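You operate a simulated robot arm through the tools that you are given. There is no shell and no other tool. Be economical: measure what you need, move in short steps, check, and stop when the job is done.

Carry out the task below with a simulated robot arm. There is one attempt and no reset: what you move stays moved.

TASK
Fill both beakers to about their lines; blue one on the mat, cream one on the trivet.
Fine: pour from the juice jug and stand it back. Set down upright: large jug, what you pick out.

The check looks at the end state, three seconds after you hand in, the way a careful person would. Anything else that was tipped, shoved, dropped, spilled or broken makes it a failure.

THE ROBOT
A 7-joint arm with a two-finger parallel gripper, fixed in place. Base frame: the origin is at the foot of the arm, x ahead of it, y to its left, z up. Readings come in m, degrees, newtons and seconds.
With the tool pointing down near the work surface it reaches from about 0.46 to 0.92 m from the base axis. Its first joint turns from -115.0 to 115.0 degrees. Payload 3.91 kg.
The TCP is the grasp point between the finger pads, 0.03 m short of the fingertips. In the tool frame z runs along the fingers and y along their closing line. The gripper opens to 0.11 m. The fingers are 0.02 m wide and 0.01 m thick; the gripper's body (0.048 by 0.112 m) begins 0.055 m behind the TCP.
Orientation is told as [roll, pitch, yaw] about the base's x, y, z axes, in that order, counted from this pose: with the fingers straight down and closing along the base's y, the tool's x points along the base's -x, its y along +y and its z along -z.

THE INTERFACE
- The arm moves only by the tool move_arm. Its argument "increments" is a list of rows, each a list of 7 numbers: the shift along the base's x, y, z in mm, then the turn, a rotation vector about the base's x, y, z in degrees, then the closure, from 0 (fully open) to 1 (shut). In form: [[x, y, z, ax, ay, az, fingers], ...]. A call has 1 to 20 rows; each row shifts and turns the commanded pose from where the row before left it. A row lasts 0.2 s, in which the tool goes at most 0.05 m and 8.6 degrees; a call with a longer step from one row to the next is refused whole, and so is a gripper value outside its range. A pose out of reach is approached as far as the arm can. The call stops where the force on the tool passes 40 N (or 10 N more than at its start, if that is more) or the arm is blocked; 0.2 s more then pass. Each finger travels about 0.153 m/s and halts on what it meets, pressing with about 40 N; the grip force reading is that of the motor and also rises with nothing between the fingers. The clock runs only during rows and for 0.2 s after the last one: add rows that do not move to give the fingers time. The reply holds the time, the measured pose of the TCP, the force on the tool along the base axes, the opening and the grip force, in the units named above and with some noise, with the torque about the TCP (base axes, N m) and any sound that the robot's microphone picked up, and new pictures: "views" is both (left out), scene, wrist or none.
- Cameras (640 x 400 px; columns grow to the right, rows downward): "scene" is fixed at [0.0485, 0.6467, 1.5073]; the picture's right is [-0.43, -0.90, 0.00], its down [-0.54, 0.25, -0.80] and it looks along [0.73, -0.34, -0.59] (base axes); focal length 278 px, centre (320, 200). "wrist" rides on the gripper at [0.072, 0.017, -0.103] in the tool frame; the picture's right is [-0.23, 0.97, 0.00], its down [-0.76, -0.18, -0.62] and it looks along [-0.61, -0.14, 0.78] (tool axes); focal length 222 px, centre (320, 200). There is no depth. A picture from a camera that has moved, and an enlarged one, comes with that camera's place and axes in the base frame and with its lens.
- move_column(by): slides the trunk up (or, below 0, down) by that many m; the arm rides with it, the base frame stays. It gives what a move gives, with no picture.
- enlarge(camera, box): a new picture of the part [left, top, right, bottom] of that camera's present view, enlarged. No time passes.
- job_done(): hands the job in; it is judged then, once.

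Work in short steps. Places have to be worked out from the pictures, the camera data and where the tool is seen: move nearer, look again, correct. Check each grasp and each placing, and mend what went wrong. You have 120 turns and 200 pictures in all, those below and enlarged ones among them. Open the gripper and draw the arm clear of the work before you hand the job in, unless the task says otherwise; then end with one line.

The tools are called after ">>>" as a command line: name --pt "numbers of a row" for each row, then --argument value for the rest, lists and objects as JSON in quotes. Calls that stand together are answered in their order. move_arm: Moves the arm, as the interface text tells. Its arguments: {"type":"object","properties":{"increments":{"type":"array","items":{"type":"array","items":{"type":"number"}}},"views":{"type":"string","enum":["both","scene","wrist","none"]}},"required":["increments"]} The other tools are called the same way: move_column (by) slides the trunk up or down; enlarge (camera, box) takes an enlarged picture of a part of a camera's view; job_done () hands the job in.

At the start:

```text
time_s: 0.0
position: [0.4826, 0.1456, 1.3378]
ee_rot: [0.0, 0.0, 0.0]
force: [0.1, -0.5, -1.0]
wrist_torque: [0.01, 0.0, -0.02]
width: 0.1098
gripper_force: 0.1
trunk travel left (down, up): [-0.85, 0.14]
```

scene: 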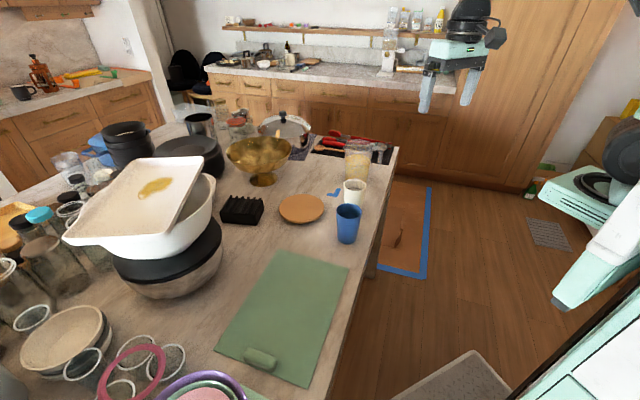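
wrist: 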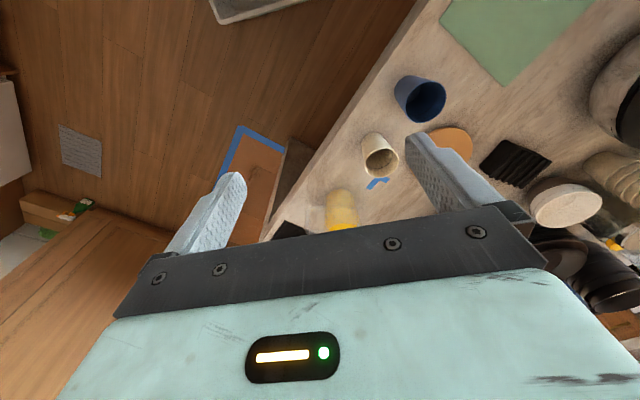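

I'll look closely at the beakers, jugs, and target places first.

>>> enlarge --camera "scene" --box '[270, 120, 410, 250]'

>>> enlarge --camera "scene" --box '[50, 90, 330, 265]'

>>> enlarge --camera "wrist" --box '[300, 0, 640, 240]'

```text
3.08 times, centred on (340, 185) of scene
camera zoom: at [0.0485, 0.6467, 1.5073], right [-0.43, -0.9, 0.0], down [-0.54, 0.25, -0.8], along [0.73, -0.34, -0.59], focal length 854 px, centre (258, 246)
```

zoom: 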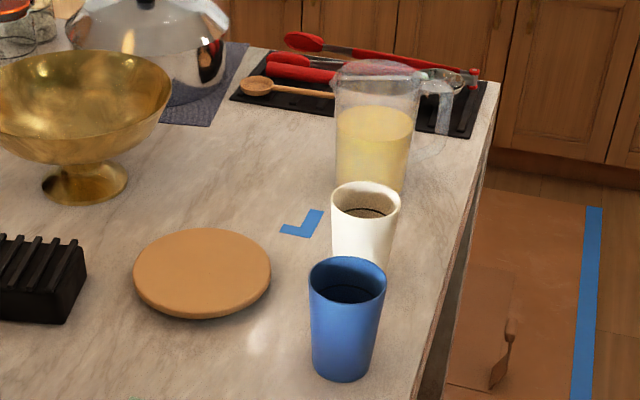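

```text
2.29 times, centred on (190, 178) of scene
camera zoom: at [0.0485, 0.6467, 1.5073], right [-0.43, -0.9, 0.0], down [-0.54, 0.25, -0.8], along [0.73, -0.34, -0.59], focal length 634 px, centre (617, 251)
```

zoom: 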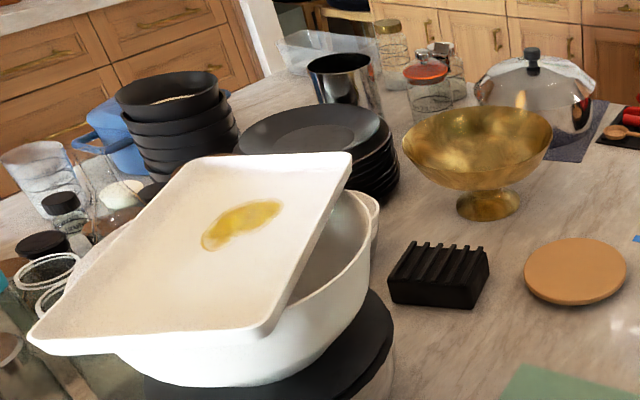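

```text
1.67 times, centred on (470, 120) of wrist
camera zoom: at [0.4093, 0.1627, 1.4414], right [0.23, 0.97, 0.0], down [0.76, -0.18, 0.62], along [0.61, -0.14, -0.78], focal length 370 px, centre (70, 333)
```

zoom: 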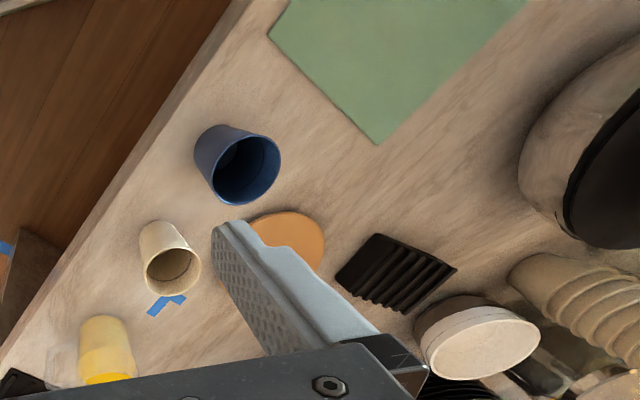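

Estimates so far: table top z≈0.92, blue beaker ≈(0.56,0.32), cream ≈(0.67,0.24), both ~0.11 tall; the disc is ≈(0.745,0.39), the green mat ≈(0.41,0.57) and the juice jug ≈(0.82,0.13). I'll lower the tool towards the beakers for a closer look, and enlarge the mat and clutter.

>>> enlarge --camera "scene" --box '[200, 230, 370, 400]'

>>> enlarge --camera "scene" --box '[320, 130, 400, 250]'

>>> move_arm --pt "0 0 -20 0 0 0 0" --pt "10 0 -40 0 0 0 0" --pt "10 0 -40 0 0 0 0" --pt "10 0 -20 0 0 0 0" --views "wrist"

```text
2.35 times, centred on (285, 315) of scene
camera zoom: at [0.0485, 0.6467, 1.5073], right [-0.43, -0.9, 0.0], down [-0.54, 0.25, -0.8], along [0.73, -0.34, -0.59], focal length 653 px, centre (402, -71)
```

zoom: 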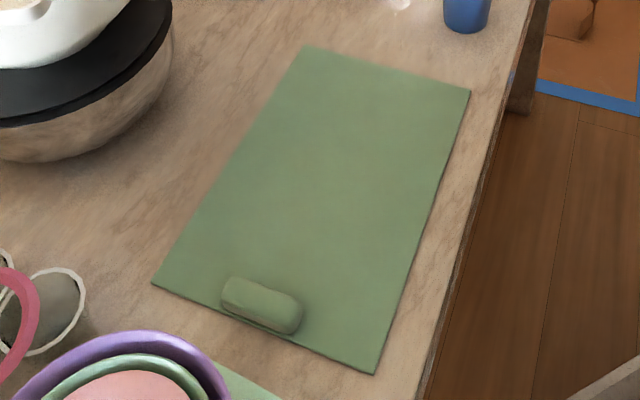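

```text
3.33 times, centred on (360, 190) of scene
camera zoom: at [0.0485, 0.6467, 1.5073], right [-0.43, -0.9, 0.0], down [-0.54, 0.25, -0.8], along [0.73, -0.34, -0.59], focal length 925 px, centre (187, 233)
```

zoom: 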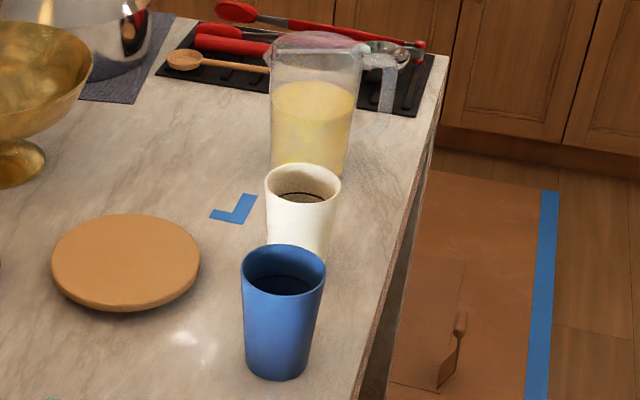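

```text
time_s: 1.0
position: [0.5128, 0.1452, 1.2169]
ee_rot: [-0.1, -0.1, -0.1]
force: [-0.3, -0.4, -0.3]
wrist_torque: [0.02, 0.02, 0.02]
width: 0.1099
gripper_force: 0.1
trunk travel left (down, up): [-0.85, 0.14]
camera wrist: at [0.4397, 0.1627, 1.3203], right [0.23, 0.97, 0.0], down [0.76, -0.18, 0.62], along [0.61, -0.14, -0.78], focal length 222 px, centre (320, 200)
```

wrist: 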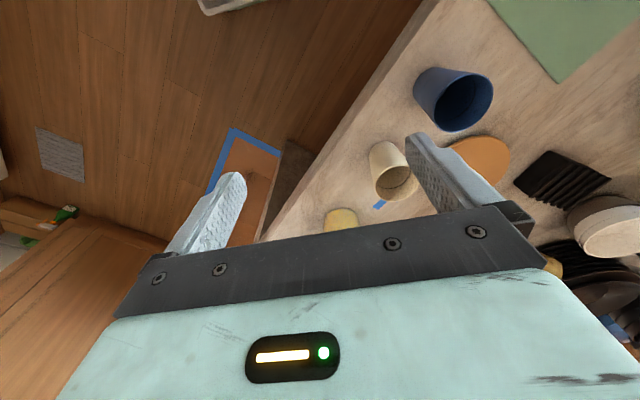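

Each beaker shows a dark line inside. I'll go above the blue beaker to refine its position and look inside it.

>>> move_arm --pt "10 40 0 0 0 0 0" --pt "10 45 0 0 0 0 0" --pt "10 45 0 0 0 0 0" --pt "10 30 -10 0 0 0 0" --pt "7 14 -30 0 0 0 0" --pt "0 0 -30 0 0 0 0" --pt "0 0 0 0 0 0 0"

```text
time_s: 2.6
position: [0.5582, 0.3216, 1.1458]
ee_rot: [0.0, 0.0, 0.1]
force: [0.0, -0.2, -0.2]
wrist_torque: [0.0, -0.01, -0.02]
width: 0.1102
gripper_force: 0.0
trunk travel left (down, up): [-0.85, 0.14]
camera wrist: at [0.4845, 0.3379, 1.25], right [0.23, 0.97, 0.0], down [0.76, -0.18, 0.62], along [0.61, -0.14, -0.78], focal length 222 px, centre (320, 200)
```

scene: 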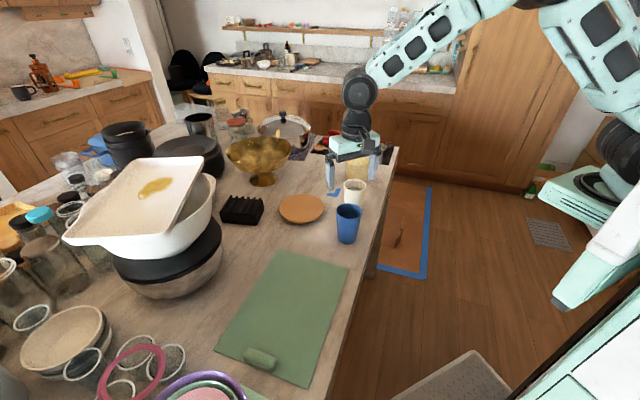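
wrist: 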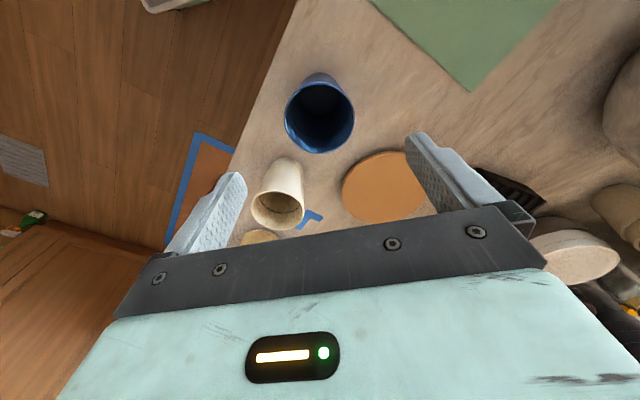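

The rim ray puts the blue beaker at ≈(0.556,0.322), right below the tool. I'll enlarge to look inside both beakers.

>>> enlarge --camera "wrist" --box '[240, 60, 380, 250]'

>>> enlarge --camera "scene" --box '[325, 165, 375, 250]'

```text
2.11 times, centred on (310, 155) of wrist
camera zoom: at [0.4845, 0.3379, 1.25], right [0.23, 0.97, 0.0], down [0.76, -0.18, 0.62], along [0.61, -0.14, -0.78], focal length 468 px, centre (341, 295)
```

zoom: 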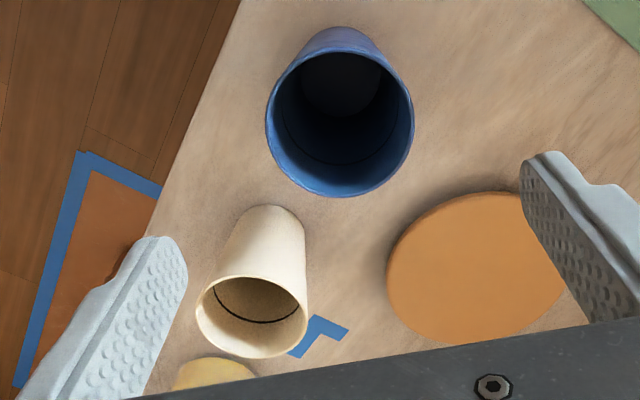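

```text
4.71 times, centred on (350, 208) of scene
camera zoom: at [0.0485, 0.6467, 1.5073], right [-0.43, -0.9, 0.0], down [-0.54, 0.25, -0.8], along [0.73, -0.34, -0.59], focal length 1306 px, centre (179, 165)
```

zoom: 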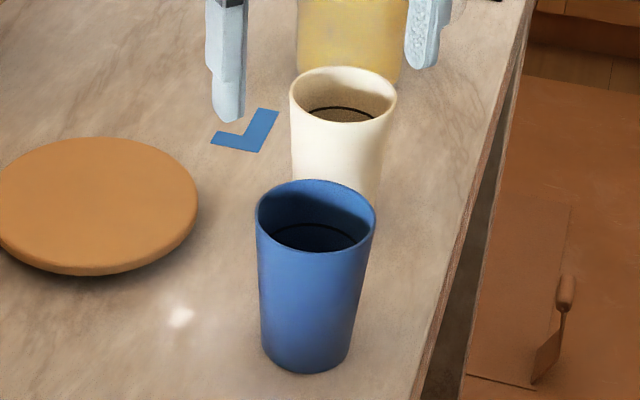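

Both beakers are empty, with the line ~3 cm below the rim. I'll descend around the blue one to TCP z≈0.995 and close.

>>> move_arm --pt "-1 0 -40 0 0 0 0" --pt "0 0 -40 0 0 0 0" --pt "0 0 -40 0 0 0 0" --pt "0 0 -30 0 0 0 0" --pt "0 0 0 0 0 0 0"

```text
time_s: 3.8
position: [0.5563, 0.3188, 0.9957]
ee_rot: [-0.1, 0.0, 0.2]
force: [0.0, -0.6, -0.3]
wrist_torque: [0.04, 0.03, 0.01]
width: 0.11
gripper_force: 0.0
trunk travel left (down, up): [-0.85, 0.14]
camera wrist: at [0.483, 0.3369, 1.0998], right [0.23, 0.97, 0.0], down [0.76, -0.18, 0.62], along [0.61, -0.14, -0.78], focal length 222 px, centre (320, 200)
```

scene: 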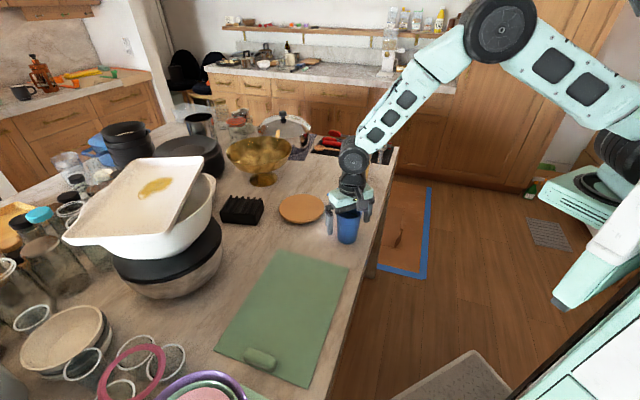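
wrist: 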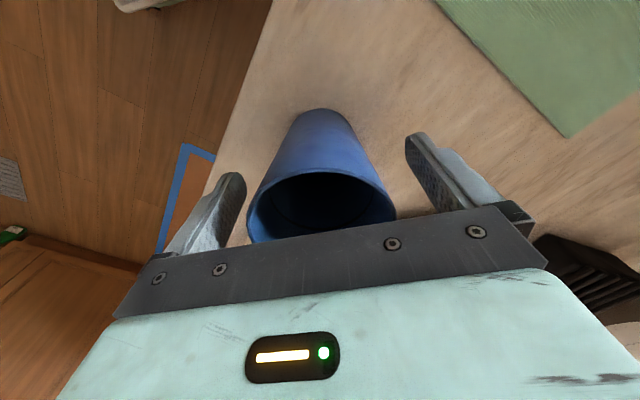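

Beaker is centred between the fingers; I'll close gradually.

>>> move_arm --pt "0 0 0 0 0 0 0.3" --pt "0 0 0 0 0 0 0.42" --pt "0 0 0 0 0 0 0.5" --pt "0 0 0 0 0 0 0.5" --views "wrist"

```text
time_s: 4.8
position: [0.5562, 0.319, 0.996]
ee_rot: [0.0, 0.1, 0.0]
force: [-0.5, -0.3, -0.2]
wrist_torque: [0.0, 0.02, 0.0]
width: 0.0708
gripper_force: 39.4
trunk travel left (down, up): [-0.85, 0.14]
camera wrist: at [0.483, 0.3369, 1.1001], right [0.23, 0.97, 0.0], down [0.76, -0.18, 0.62], along [0.61, -0.14, -0.78], focal length 222 px, centre (320, 200)
```

wrist: 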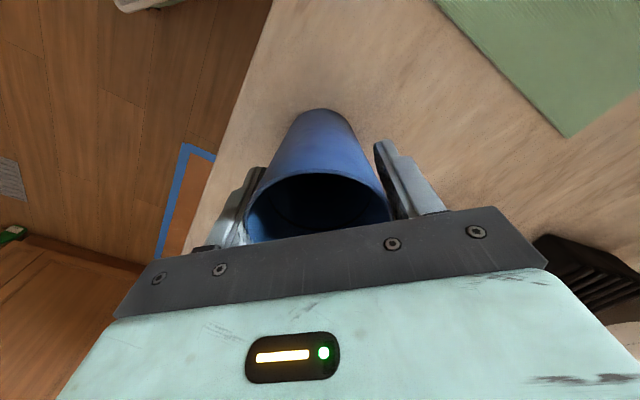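

Gripped at width 0.071. I'll lift 70 mm and carry it to mat position ≈(0.46,0.53).

>>> move_arm --pt "0 0 15 0 0 0 0.5" --pt "0 0 30 0 0 0 0.5" --pt "0 10 25 0 0 0 0.5" --pt "-15 35 0 0 0 0 0.5" --pt "-20 40 0 0 0 0 0.5" --pt "-20 40 0 0 0 0 0.5" --pt "-20 40 0 0 0 0 0.5" --pt "-15 30 0 0 0 0 0.5" --pt "-6 16 0 0 0 0 0.5" --pt "0 0 -25 0 0 0 0.5" --pt "0 0 -25 0 0 0 0.5" --pt "0 0 0 0 0 0 0.5"

```text
time_s: 7.4
position: [0.4631, 0.5278, 1.0183]
ee_rot: [0.0, 0.0, 0.0]
force: [-0.2, -0.3, -0.6]
wrist_torque: [-0.02, 0.0, 0.01]
width: 0.0707
gripper_force: 40.1
trunk travel left (down, up): [-0.85, 0.14]
camera wrist: at [0.3893, 0.546, 1.1219], right [0.23, 0.97, 0.0], down [0.76, -0.18, 0.62], along [0.61, -0.14, -0.78], focal length 222 px, centre (320, 200)
```

scene: 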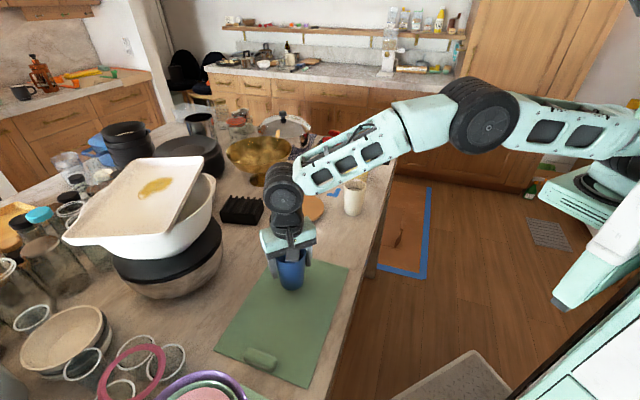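
wrist: 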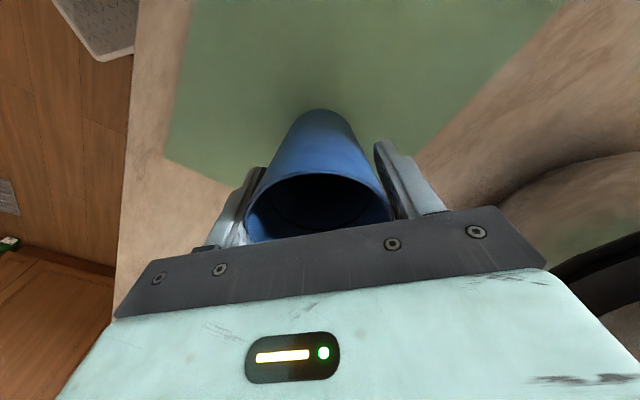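

Over the mat; I'll shift 25 mm further in and lower in small steps until contact.

>>> move_arm --pt "-25 8 0 0 0 0 0.5" --pt "0 0 -8 0 0 0 0.5" --pt "0 0 -4 0 0 0 0.5" --pt "0 0 -3 0 0 0 0.5" --pt "0 0 0 0 0 0 0.5" --views "none"

>>> move_arm --pt "0 0 -1.5 0 0 0 0.5" --pt "0 0 0 0 0 0 0.5" --views "none"

```text
time_s: 8.6
position: [0.4374, 0.5391, 1.0011]
ee_rot: [0.0, 0.1, 0.1]
force: [0.1, 0.6, -2.0]
wrist_torque: [-0.02, 0.0, 0.01]
width: 0.071
gripper_force: 40.3
trunk travel left (down, up): [-0.85, 0.14]
```

```text
time_s: 9.2
position: [0.4376, 0.5379, 1.0014]
ee_rot: [0.0, -0.1, 0.0]
force: [0.3, -1.1, 2.7]
wrist_torque: [-0.14, 0.03, -0.03]
width: 0.0707
gripper_force: 40.0
trunk travel left (down, up): [-0.85, 0.14]
```

Force changed at z≈1.001: the beaker is on the mat. Releasing and rising.

>>> move_arm --pt "0 0 0 0 0 0 0.3" --pt "0 0 0 0 0 0 0.1" --pt "0 0 0 0 0 0 0" --pt "0 0 30 0 0 0 0" --pt "0 0 45 0 0 0 0" --pt "0 0 45 0 0 0 0"

```text
time_s: 10.6
position: [0.4385, 0.5375, 1.1191]
ee_rot: [0.0, 0.0, 0.1]
force: [0.3, 0.6, 0.0]
wrist_torque: [-0.03, 0.01, -0.01]
width: 0.11
gripper_force: 0.0
trunk travel left (down, up): [-0.85, 0.14]
camera wrist: at [0.3649, 0.5553, 1.2233], right [0.23, 0.97, 0.0], down [0.76, -0.18, 0.62], along [0.61, -0.14, -0.78], focal length 222 px, centre (320, 200)
```

scene: 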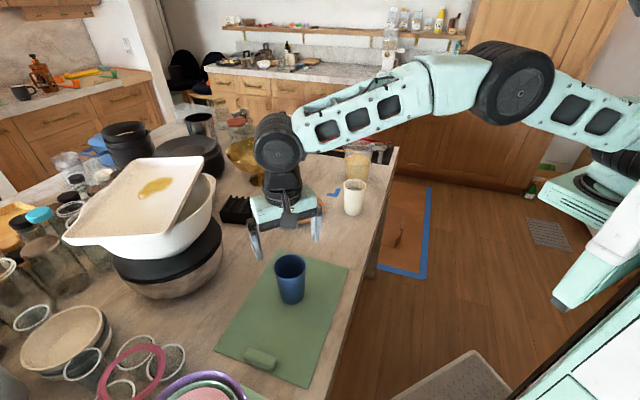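
wrist: 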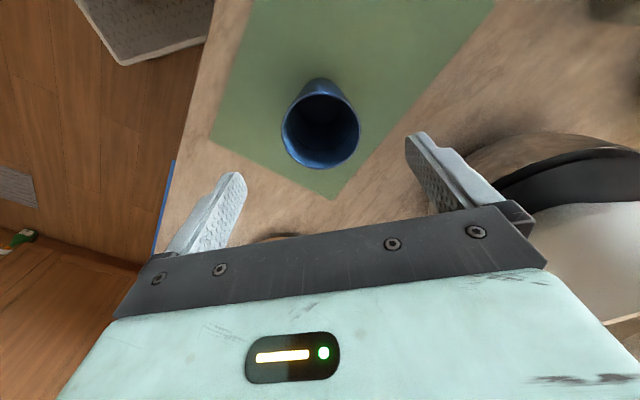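

Blue beaker stands upright on the mat. Next I move above the cream beaker (≈(0.663,0.239)).

>>> move_arm --pt "10 -20 20 0 0 0 0" --pt "30 -38 10 0 0 0 0" --pt "30 -38 0 0 0 0 0" --pt "30 -38 0 0 0 0 0" --pt "30 -38 0 0 0 0 0" --pt "30 -40 0 0 0 0 0" --pt "30 -40 0 0 0 0 0" --pt "20 -30 0 0 0 0 0" --pt "15 -16 0 0 0 0 0" --pt "0 0 0 0 0 0 0"

>>> enlarge --camera "wrist" --box '[180, 20, 460, 240]'

```text
time_s: 12.8
position: [0.6614, 0.24, 1.1511]
ee_rot: [0.1, 0.0, 0.1]
force: [0.8, -0.1, -0.4]
wrist_torque: [0.03, 0.0, -0.02]
width: 0.1098
gripper_force: 0.0
trunk travel left (down, up): [-0.85, 0.14]
camera wrist: at [0.5879, 0.2568, 1.2556], right [0.23, 0.97, 0.0], down [0.76, -0.18, 0.62], along [0.61, -0.14, -0.78], focal length 222 px, centre (320, 200)
```

scene: 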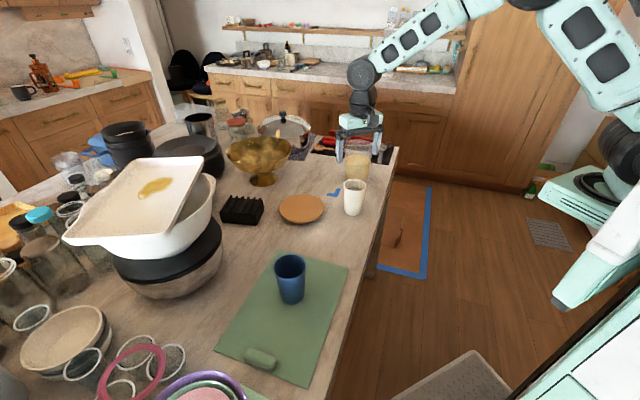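
wrist: 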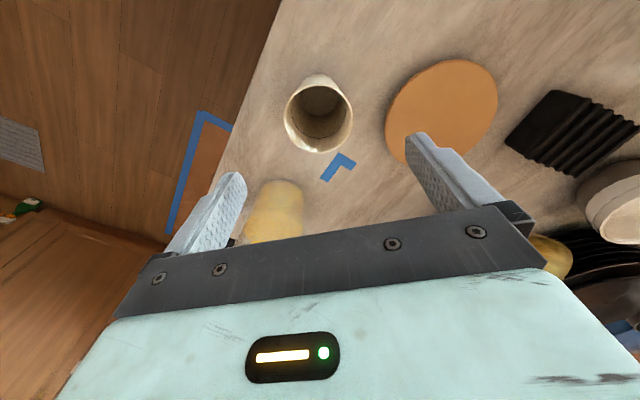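

```text
1.82 times, centred on (320, 130) of wrist
camera zoom: at [0.5879, 0.2568, 1.2556], right [0.23, 0.97, 0.0], down [0.76, -0.18, 0.62], along [0.61, -0.14, -0.78], focal length 404 px, centre (320, 327)
```

zoom: 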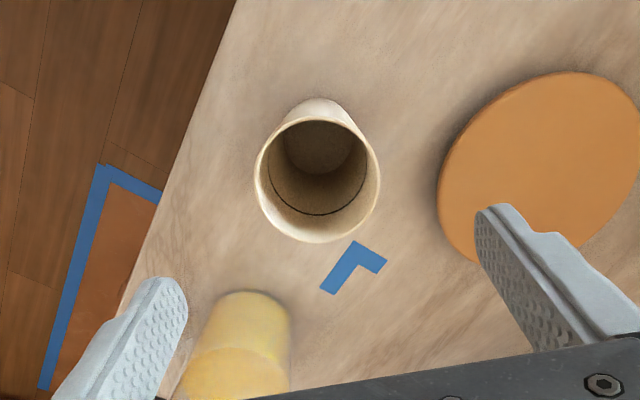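

Cream rim at ≈(0.664,0.2385). Descend and grip.

>>> move_arm --pt "2 -1 -40 0 0 0 0" --pt "0 0 -40 0 0 0 0" --pt "0 0 -40 0 0 0 0" --pt "0 0 -35 0 0 0 0" --pt "0 0 0 0 0 0 0.15" --pt "0 0 0 0 0 0 0.3" --pt "0 0 0 0 0 0 0.42" --pt "0 0 0 0 0 0 0.5" --pt "0 0 0 0 0 0 0.5" --views "both"

```text
time_s: 14.8
position: [0.6627, 0.2393, 0.9973]
ee_rot: [0.0, -0.1, 0.0]
force: [-0.5, 0.0, -1.0]
wrist_torque: [0.02, 0.0, 0.0]
width: 0.0707
gripper_force: 40.3
trunk travel left (down, up): [-0.85, 0.14]
camera wrist: at [0.5895, 0.2567, 1.1004], right [0.23, 0.97, 0.0], down [0.76, -0.18, 0.62], along [0.61, -0.14, -0.78], focal length 222 px, centre (320, 200)
```

scene: 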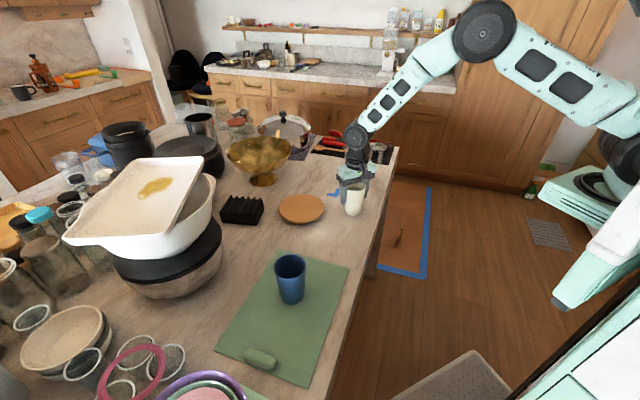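
wrist: 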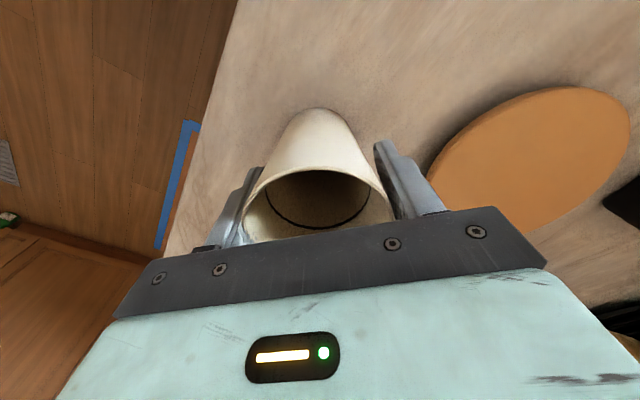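

Gripped. Lift 80 mm and carry above the trivet (≈(0.722,0.396)).

>>> move_arm --pt "0 0 15 0 0 0 0.5" --pt "0 0 30 0 0 0 0.5" --pt "0 10 30 0 0 0 0.5" --pt "15 35 5 0 0 0 0.5" --pt "15 40 0 0 0 0 0.5" --pt "15 40 0 0 0 0 0.5" --pt "14 32 0 0 0 0 0.5" --pt "0 0 0 0 0 0 0.5"

```text
time_s: 16.6
position: [0.7232, 0.3954, 1.0751]
ee_rot: [-0.1, 0.1, 0.0]
force: [0.2, 0.0, -0.8]
wrist_torque: [-0.02, -0.02, 0.01]
width: 0.0708
gripper_force: 40.1
trunk travel left (down, up): [-0.85, 0.14]
camera wrist: at [0.6502, 0.4137, 1.1791], right [0.23, 0.97, 0.0], down [0.76, -0.18, 0.62], along [0.61, -0.14, -0.78], focal length 222 px, centre (320, 200)
```

scene: 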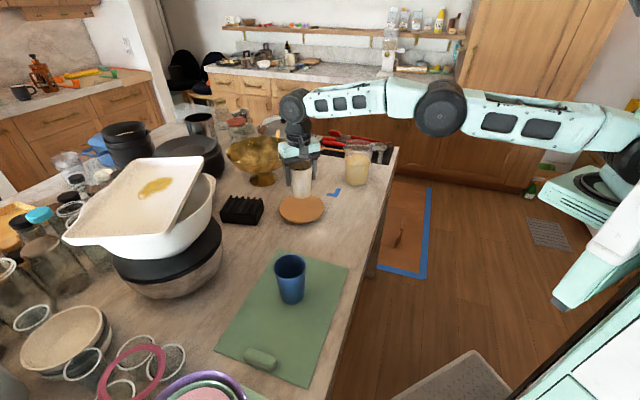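
wrist: 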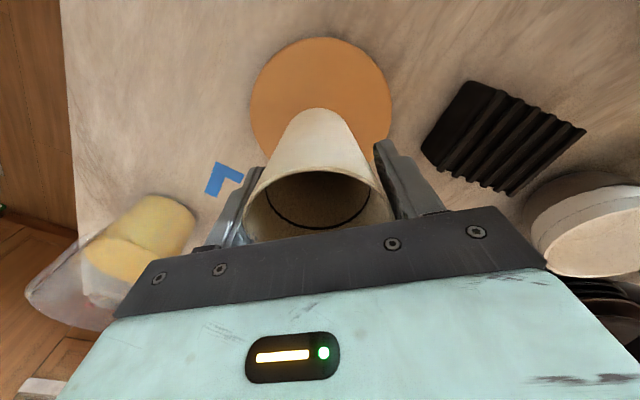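

Trivet centre is ≈(0.728,0.397), and the tool is within a few mm. I'll shift slightly and lower in small steps.

>>> move_arm --pt "5 1 -20 0 0 0 0.5" --pt "0 0 -20 0 0 0 0.5" --pt "0 0 -8 0 0 0 0.5" --pt "0 0 -4 0 0 0 0.5" --pt "0 0 -3 0 0 0 0.5" --pt "0 0 0 0 0 0 0.5" --views "scene"

>>> enlarge --camera "scene" --box '[260, 130, 350, 240]'

```text
time_s: 18.0
position: [0.7251, 0.3938, 1.0223]
ee_rot: [0.0, 0.0, 0.0]
force: [0.1, -0.3, -0.1]
wrist_torque: [-0.02, -0.03, 0.03]
width: 0.0706
gripper_force: 40.8
out of reach, approached as far as the arm can: row 2
trunk travel left (down, up): [-0.85, 0.14]
```

scene: 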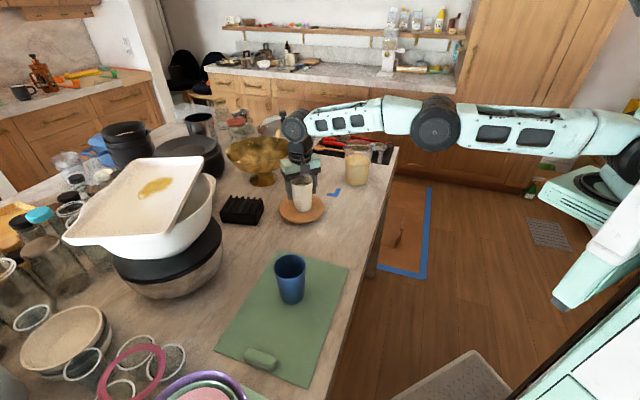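

```text
3.64 times, centred on (305, 185) of scene
camera zoom: at [0.0485, 0.6467, 1.5073], right [-0.43, -0.9, 0.0], down [-0.54, 0.25, -0.8], along [0.73, -0.34, -0.59], focal length 1009 px, centre (374, 254)
```

zoom: 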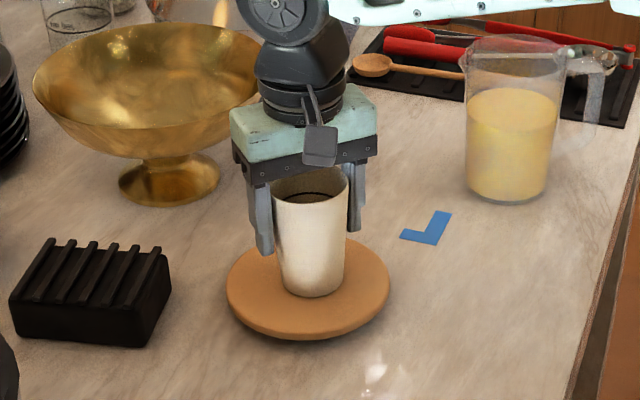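

Nearly down and well inside the trivet. Continue lowering in small steps.

>>> move_arm --pt "0 0 -4 0 0 0 0.5" --pt "0 0 0 0 0 0 0.5" --views "none"

>>> move_arm --pt "0 0 -3 0 0 0 0.5" --pt "0 0 0 0 0 0 0.5" --views "none"

>>> move_arm --pt "0 0 -2 0 0 0 0.5" --pt "0 0 0 0 0 0 0.5" --views "none"

```text
time_s: 18.6
position: [0.7254, 0.3936, 1.0186]
ee_rot: [0.2, -0.2, 0.0]
force: [-3.0, -1.8, 18.7]
wrist_torque: [0.05, 0.15, -0.04]
width: 0.0705
gripper_force: 40.1
trunk travel left (down, up): [-0.85, 0.14]
```

```text
time_s: 19.2
position: [0.7258, 0.3956, 1.02]
ee_rot: [0.3, -0.4, 0.0]
force: [0.9, -0.7, 34.7]
wrist_torque: [0.09, -0.27, -0.07]
width: 0.0708
gripper_force: 40.0
trunk travel left (down, up): [-0.85, 0.14]
```

```text
time_s: 19.8
position: [0.7256, 0.3945, 1.0174]
ee_rot: [0.4, -0.3, 0.0]
force: [1.5, -1.3, 34.4]
wrist_torque: [0.16, -0.24, -0.02]
width: 0.0706
gripper_force: 40.9
trunk travel left (down, up): [-0.85, 0.14]
```

Contact reached (I pressed a little too far). Back off the command, then release and rise.

>>> move_arm --pt "0 0 5 0 0 0 0.5" --pt "0 0 0 0 0 0 0.5" --views "none"

```text
time_s: 20.4
position: [0.7244, 0.3934, 1.0161]
ee_rot: [0.0, 0.0, 0.1]
force: [5.1, 3.5, 15.9]
wrist_torque: [0.48, -0.46, -0.02]
width: 0.0707
gripper_force: 39.9
trunk travel left (down, up): [-0.85, 0.14]
```

>>> move_arm --pt "0 0 2 0 0 0 0.5" --pt "0 0 0 0 0 0 0.5" --views "none"

```text
time_s: 21.0
position: [0.7246, 0.3936, 1.0172]
ee_rot: [-0.2, 0.2, 0.2]
force: [-0.1, -0.1, 0.7]
wrist_torque: [0.05, 0.03, 0.0]
width: 0.0706
gripper_force: 39.7
trunk travel left (down, up): [-0.85, 0.14]
```

Force is now near zero with the beaker resting. Releasing and rising.

>>> move_arm --pt "0 0 0 0 0 0 0.3" --pt "0 0 0 0 0 0 0.1" --pt "0 0 0 0 0 0 0" --pt "-2 0 30 0 0 0 0" --pt "-5 -5 45 0 0 0 0" --pt "-10 -15 45 0 0 0 0" --pt "-20 -30 20 0 0 0 0" --pt "-20 -35 0 0 0 0 0" --pt "-20 -35 0 0 0 0 0" --pt "-10 -20 0 0 0 0 0" --pt "0 0 0 0 0 0 0"

>>> enlarge --camera "wrist" --box '[160, 20, 460, 240]'

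>>> enlarge --camera "scene" --box '[270, 110, 410, 240]'

```text
time_s: 23.4
position: [0.6391, 0.2542, 1.1596]
ee_rot: [0.0, 0.0, 0.1]
force: [-0.3, -0.1, 0.8]
wrist_torque: [-0.02, -0.01, 0.0]
width: 0.11
gripper_force: 0.0
trunk travel left (down, up): [-0.85, 0.14]
camera wrist: at [0.5662, 0.2713, 1.2629], right [0.23, 0.97, 0.0], down [0.76, -0.18, 0.62], along [0.61, -0.14, -0.78], focal length 222 px, centre (320, 200)
```

scene: 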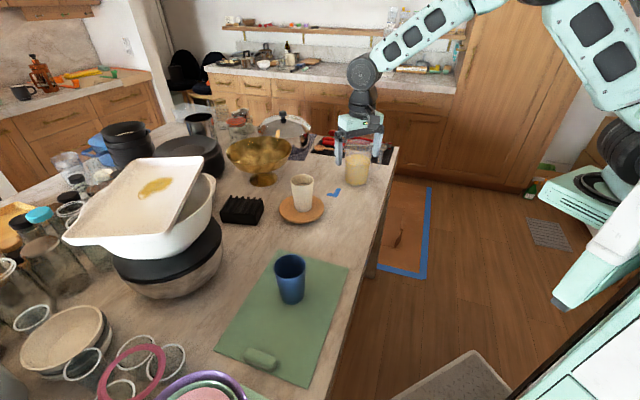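
wrist: 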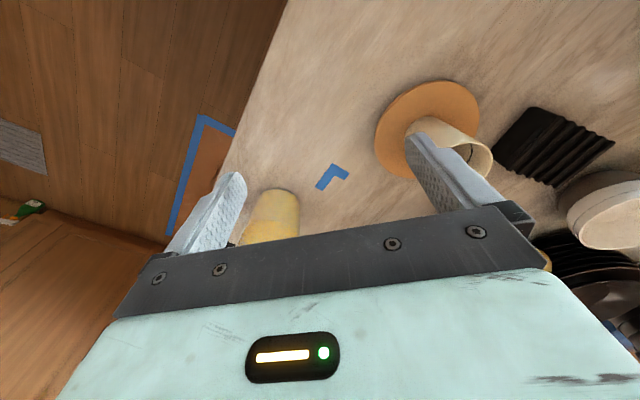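

```text
1.82 times, centred on (310, 130) of wrist
camera zoom: at [0.5662, 0.2713, 1.2629], right [0.23, 0.97, 0.0], down [0.76, -0.18, 0.62], along [0.61, -0.14, -0.78], focal length 404 px, centre (338, 327)
```

zoom: 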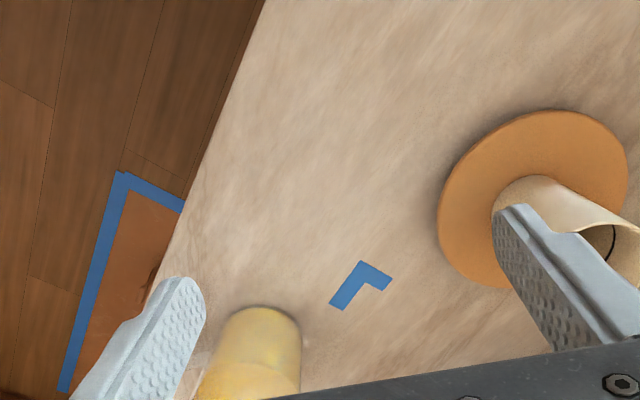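

```text
3.08 times, centred on (340, 175) of scene
camera zoom: at [0.0485, 0.6467, 1.5073], right [-0.43, -0.9, 0.0], down [-0.54, 0.25, -0.8], along [0.73, -0.34, -0.59], focal length 854 px, centre (258, 277)
```

zoom: 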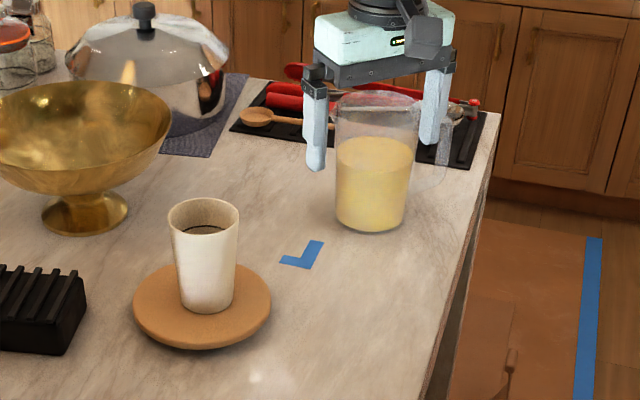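

The cream beaker stands upright on the trivet. Now I'll look at the jug from above to find its handle and spout.

>>> move_arm --pt "20 -30 30 0 0 0 0" --pt "20 -35 30 0 0 0 0" --pt "25 -35 20 0 0 0 0" --pt "25 -30 10 0 0 0 0" --pt "0 0 0 0 0 0 0" --views "wrist"

>>> enlarge --camera "wrist" --box '[200, 60, 440, 230]'

>>> enlarge --camera "scene" --box '[325, 125, 405, 200]'

```text
refused: row 2 steps farther than a row can; nothing moved
```

```text
2.35 times, centred on (320, 145) of wrist
camera zoom: at [0.5662, 0.2713, 1.2629], right [0.23, 0.97, 0.0], down [0.76, -0.18, 0.62], along [0.61, -0.14, -0.78], focal length 523 px, centre (320, 329)
```

zoom: 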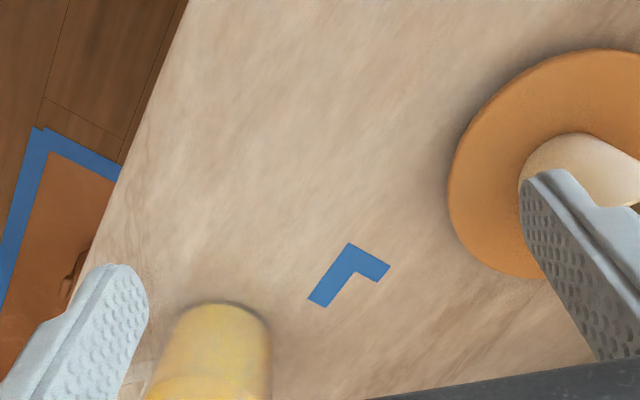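

```text
5.33 times, centred on (365, 162) of scene
camera zoom: at [0.0485, 0.6467, 1.5073], right [-0.43, -0.9, 0.0], down [-0.54, 0.25, -0.8], along [0.73, -0.34, -0.59], focal length 1480 px, centre (80, 400)
```

zoom: 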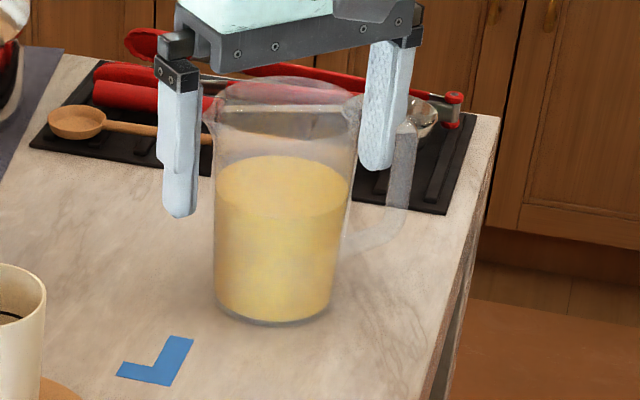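

Handle on the right and spout on the left of the scene view. Repeat the move with shorter steps.

>>> move_arm --pt "20 -25 25 0 0 0 0" --pt "20 -25 25 0 0 0 0" --pt "20 -30 20 0 0 0 0" --pt "20 -30 10 0 0 0 0" --pt "10 -25 10 0 0 0 0" --pt "0 0 0 0 0 0 0" --views "wrist"

>>> enlarge --camera "wrist" --box '[200, 60, 440, 230]'

>>> enlarge --camera "scene" --box '[325, 125, 405, 200]'

```text
time_s: 24.8
position: [0.7287, 0.1184, 1.2508]
ee_rot: [-0.1, -0.1, 0.1]
force: [-0.5, 0.3, 0.5]
wrist_torque: [0.01, -0.02, 0.02]
width: 0.1099
gripper_force: 0.1
trunk travel left (down, up): [-0.85, 0.14]
camera wrist: at [0.6549, 0.1366, 1.3545], right [0.23, 0.97, 0.0], down [0.76, -0.18, 0.62], along [0.61, -0.14, -0.78], focal length 222 px, centre (320, 200)
```

wrist: 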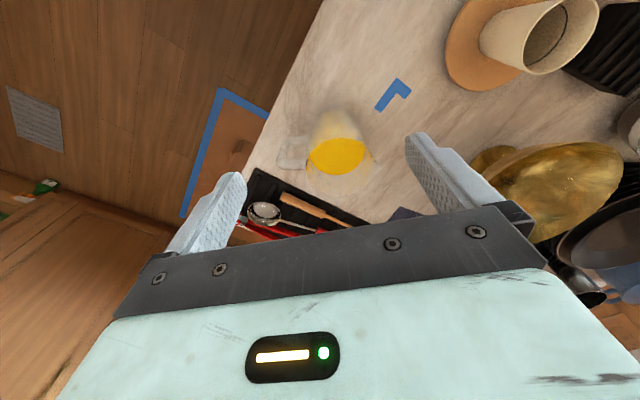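

```text
2.35 times, centred on (320, 145) of wrist
camera zoom: at [0.6549, 0.1366, 1.3545], right [0.23, 0.97, 0.0], down [0.76, -0.18, 0.62], along [0.61, -0.14, -0.78], focal length 523 px, centre (320, 329)
```

zoom: 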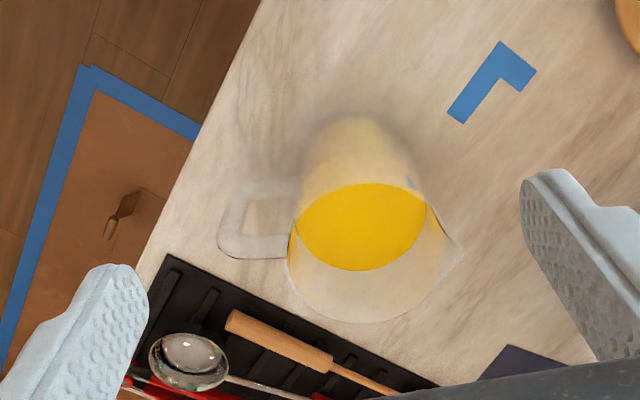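

```text
5.33 times, centred on (365, 162) of scene
camera zoom: at [0.0485, 0.6467, 1.5073], right [-0.43, -0.9, 0.0], down [-0.54, 0.25, -0.8], along [0.73, -0.34, -0.59], focal length 1480 px, centre (80, 400)
```

zoom: 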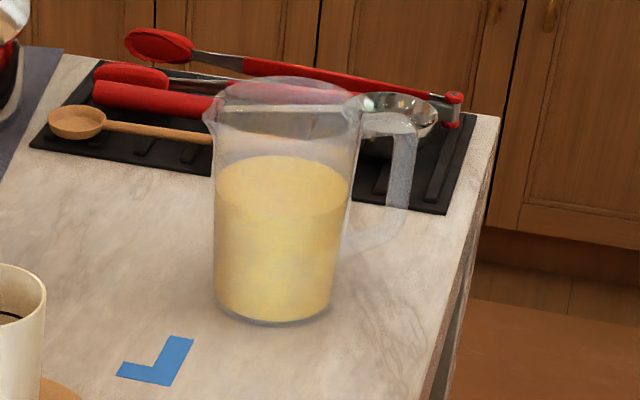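

From both views: jug axis ≈(0.82,0.124), rim z≈1.08, juice surface ≈1.02, handle bar ≈(0.808,0.043) spanning z≈0.99–1.05, spout towards bearing ≈80°. I'll yaw the tool +80° (so the wrist camera sits outside the handle) and move above the handle for a check.

>>> move_arm --pt "8 -6 0 0 0 8 0" --pt "8 -6 0 0 0 8 0" --pt "8 -6 0 0 0 8 0" --pt "8 -6 0 0 0 8 0" --pt "8 -8 0 0 0 8 0" --pt "8 -8 0 0 0 8 0" --pt "8 -8 0 0 0 8 0" --pt "8 -9 0 0 0 8 0" --pt "8 -9 0 0 0 8 0" --pt "7 -10 0 0 0 8 0" --pt "0 0 0 0 0 0 0"

>>> enlarge --camera "wrist" --box '[200, 60, 440, 230]'

```text
time_s: 27.2
position: [0.8079, 0.0442, 1.2488]
ee_rot: [0.0, 0.0, 80.3]
force: [-0.2, 0.6, -0.1]
wrist_torque: [-0.01, 0.01, -0.01]
width: 0.1098
gripper_force: 0.0
trunk travel left (down, up): [-0.85, 0.14]
camera wrist: at [0.7782, -0.0246, 1.353], right [-0.92, 0.39, 0.0], down [0.31, 0.72, 0.62], along [0.24, 0.57, -0.78], focal length 222 px, centre (320, 200)
```

scene: 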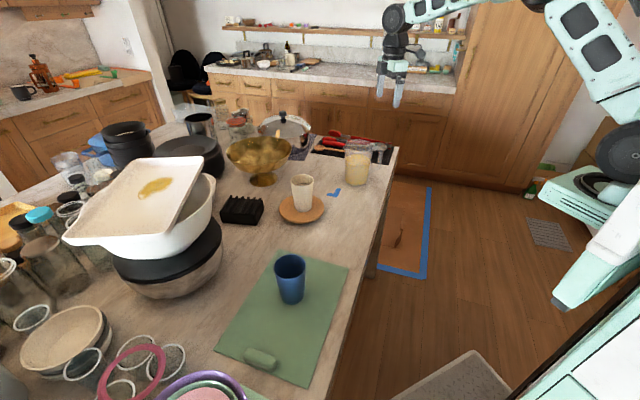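
wrist: 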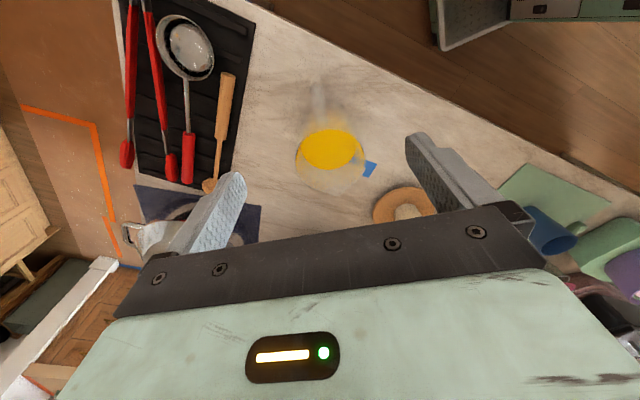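

```text
2.35 times, centred on (320, 145) of wrist
camera zoom: at [0.7782, -0.0246, 1.353], right [-0.92, 0.39, 0.0], down [0.31, 0.72, 0.62], along [0.24, 0.57, -0.78], focal length 523 px, centre (320, 329)
```

zoom: 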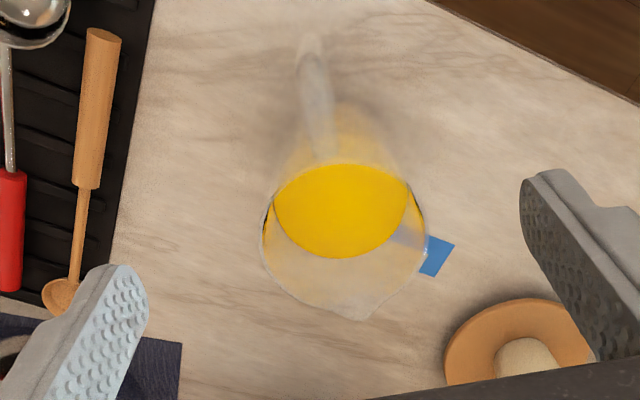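

The handle lies along the finger plane as intended (bearing ≈80°). Enlarging for the exact bar location.

>>> enlarge --camera "wrist" --box '[280, 60, 370, 200]'

>>> move_arm --pt "-1 -3 -30 0 0 0 0" --pt "0 0 -30 0 0 0 0" --pt "0 0 -20 0 0 0 0" --pt "0 0 0 0 0 0 0" --views "none"

>>> enlarge --camera "wrist" --box '[240, 80, 400, 230]'

```text
2.86 times, centred on (325, 130) of wrist
camera zoom: at [0.7782, -0.0246, 1.353], right [-0.92, 0.39, 0.0], down [0.31, 0.72, 0.62], along [0.24, 0.57, -0.78], focal length 635 px, centre (306, 400)
```

zoom: 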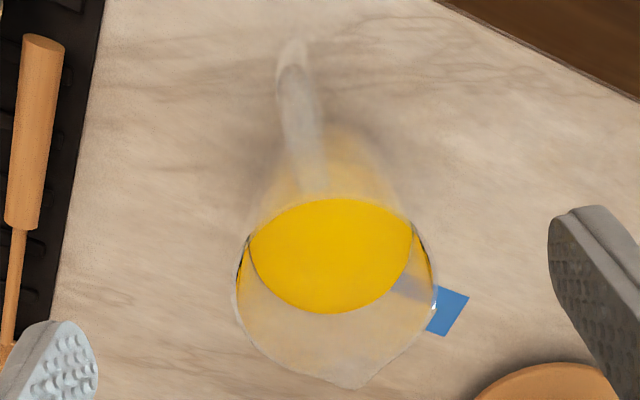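

```text
time_s: 28.2
position: [0.806, 0.0404, 1.1678]
ee_rot: [0.0, 0.0, 80.0]
force: [-0.7, 0.2, 1.2]
wrist_torque: [-0.02, 0.01, -0.01]
width: 0.1102
gripper_force: 0.0
trunk travel left (down, up): [-0.85, 0.14]
```

```text
2.67 times, centred on (320, 155) of wrist
camera zoom: at [0.7762, -0.0272, 1.2722], right [-0.92, 0.39, 0.0], down [0.31, 0.72, 0.62], along [0.24, 0.57, -0.78], focal length 592 px, centre (320, 320)
```

zoom: 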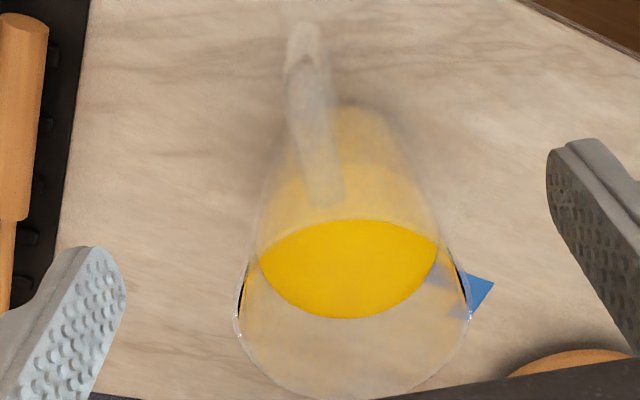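

The bar's outer face looks to be at y≈0.025–0.035. I'll lower so the fingertips flank the handle and check its relation to the TCP (pixel ≈(320,190)).

>>> move_arm --pt "0 -3 -30 0 0 0 0" --pt "0 0 -30 0 0 0 0" --pt "0 0 -28 0 0 0 0" --pt "0 0 0 0 0 0 0" --views "scene"

>>> enlarge --camera "wrist" --box '[240, 80, 400, 230]'

>>> enlarge --camera "scene" --box '[325, 115, 405, 200]'

```text
time_s: 29.2
position: [0.8062, 0.038, 1.0807]
ee_rot: [0.0, 0.0, 80.1]
force: [-0.6, 0.2, -0.1]
wrist_torque: [0.02, 0.02, 0.01]
width: 0.1102
gripper_force: 0.0
trunk travel left (down, up): [-0.85, 0.14]
```

scene: 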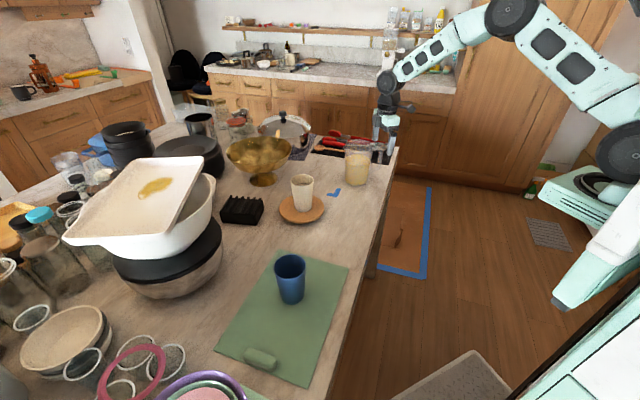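

```text
2.67 times, centred on (320, 155) of wrist
camera zoom: at [0.7772, -0.0298, 1.1845], right [-0.92, 0.39, 0.0], down [0.31, 0.72, 0.62], along [0.24, 0.57, -0.78], focal length 592 px, centre (320, 320)
```

zoom: 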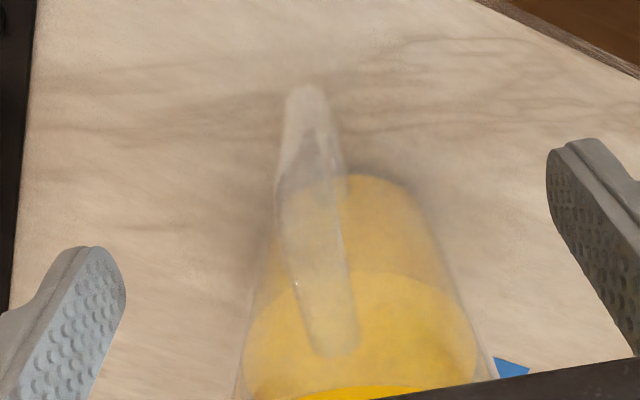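

```text
4.71 times, centred on (365, 158) of scene
camera zoom: at [0.0485, 0.6467, 1.5073], right [-0.43, -0.9, 0.0], down [-0.54, 0.25, -0.8], along [0.73, -0.34, -0.59], focal length 1306 px, centre (108, 400)
```

zoom: 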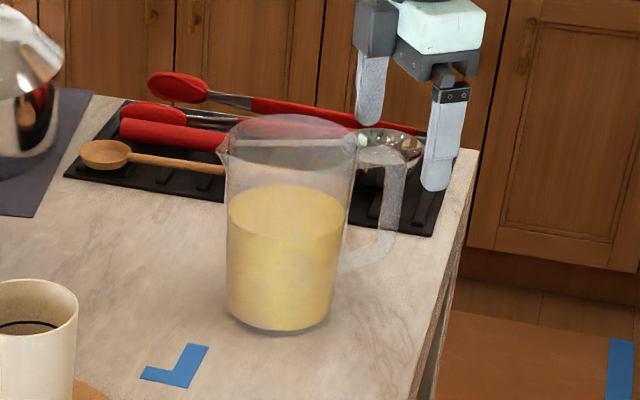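

Comparing the handle with the visible fingertips in both views, the bar is within ~4 mm of the tool axis. I'll nudge 2 mm towards the jug, descend to z≈1.028 and close on the handle.

>>> move_arm --pt "0 2 -20 0 0 0 0" --pt "0 0 -20 0 0 0 0" --pt "0 0 -13 0 0 0 0" --pt "0 0 0 0 0 0 0" --views "scene"

>>> enlarge --camera "wrist" --box '[240, 80, 400, 230]'

>>> enlarge --camera "scene" --box '[325, 115, 405, 200]'

```text
time_s: 30.2
position: [0.8073, 0.0409, 1.0272]
ee_rot: [-0.1, 0.1, 80.0]
force: [-0.1, -0.2, 0.1]
wrist_torque: [-0.01, -0.02, -0.02]
width: 0.1101
gripper_force: 0.0
trunk travel left (down, up): [-0.85, 0.14]
```

scene: 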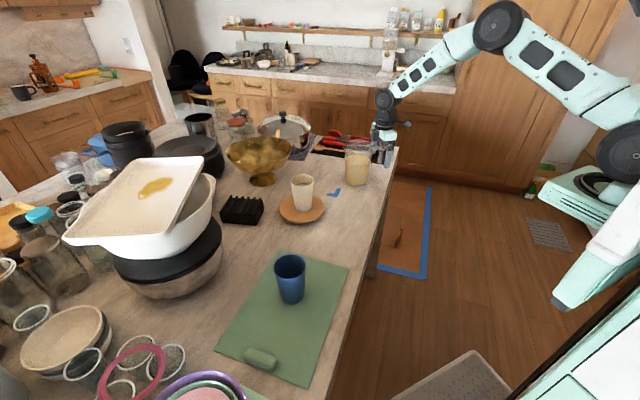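

```text
2.67 times, centred on (320, 155) of wrist
camera zoom: at [0.7775, -0.0281, 1.1319], right [-0.92, 0.39, 0.0], down [0.31, 0.72, 0.62], along [0.24, 0.57, -0.78], focal length 592 px, centre (320, 320)
```

zoom: 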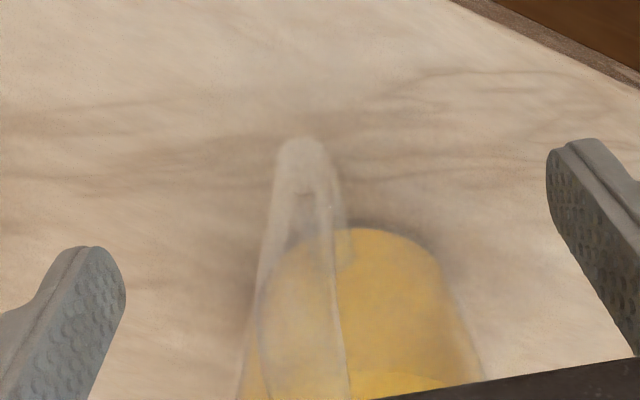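

```text
4.71 times, centred on (365, 158) of scene
camera zoom: at [0.0485, 0.6467, 1.5073], right [-0.43, -0.9, 0.0], down [-0.54, 0.25, -0.8], along [0.73, -0.34, -0.59], focal length 1306 px, centre (108, 400)
```

zoom: 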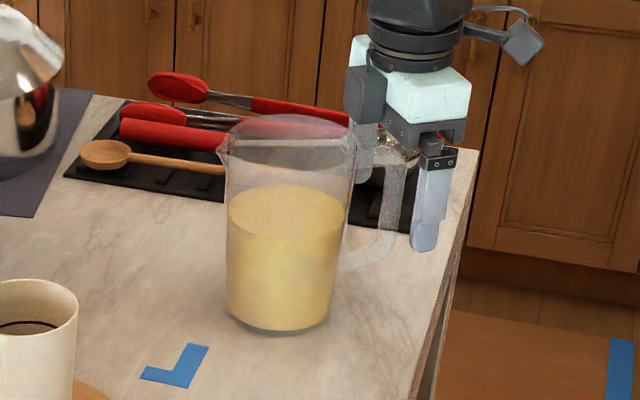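

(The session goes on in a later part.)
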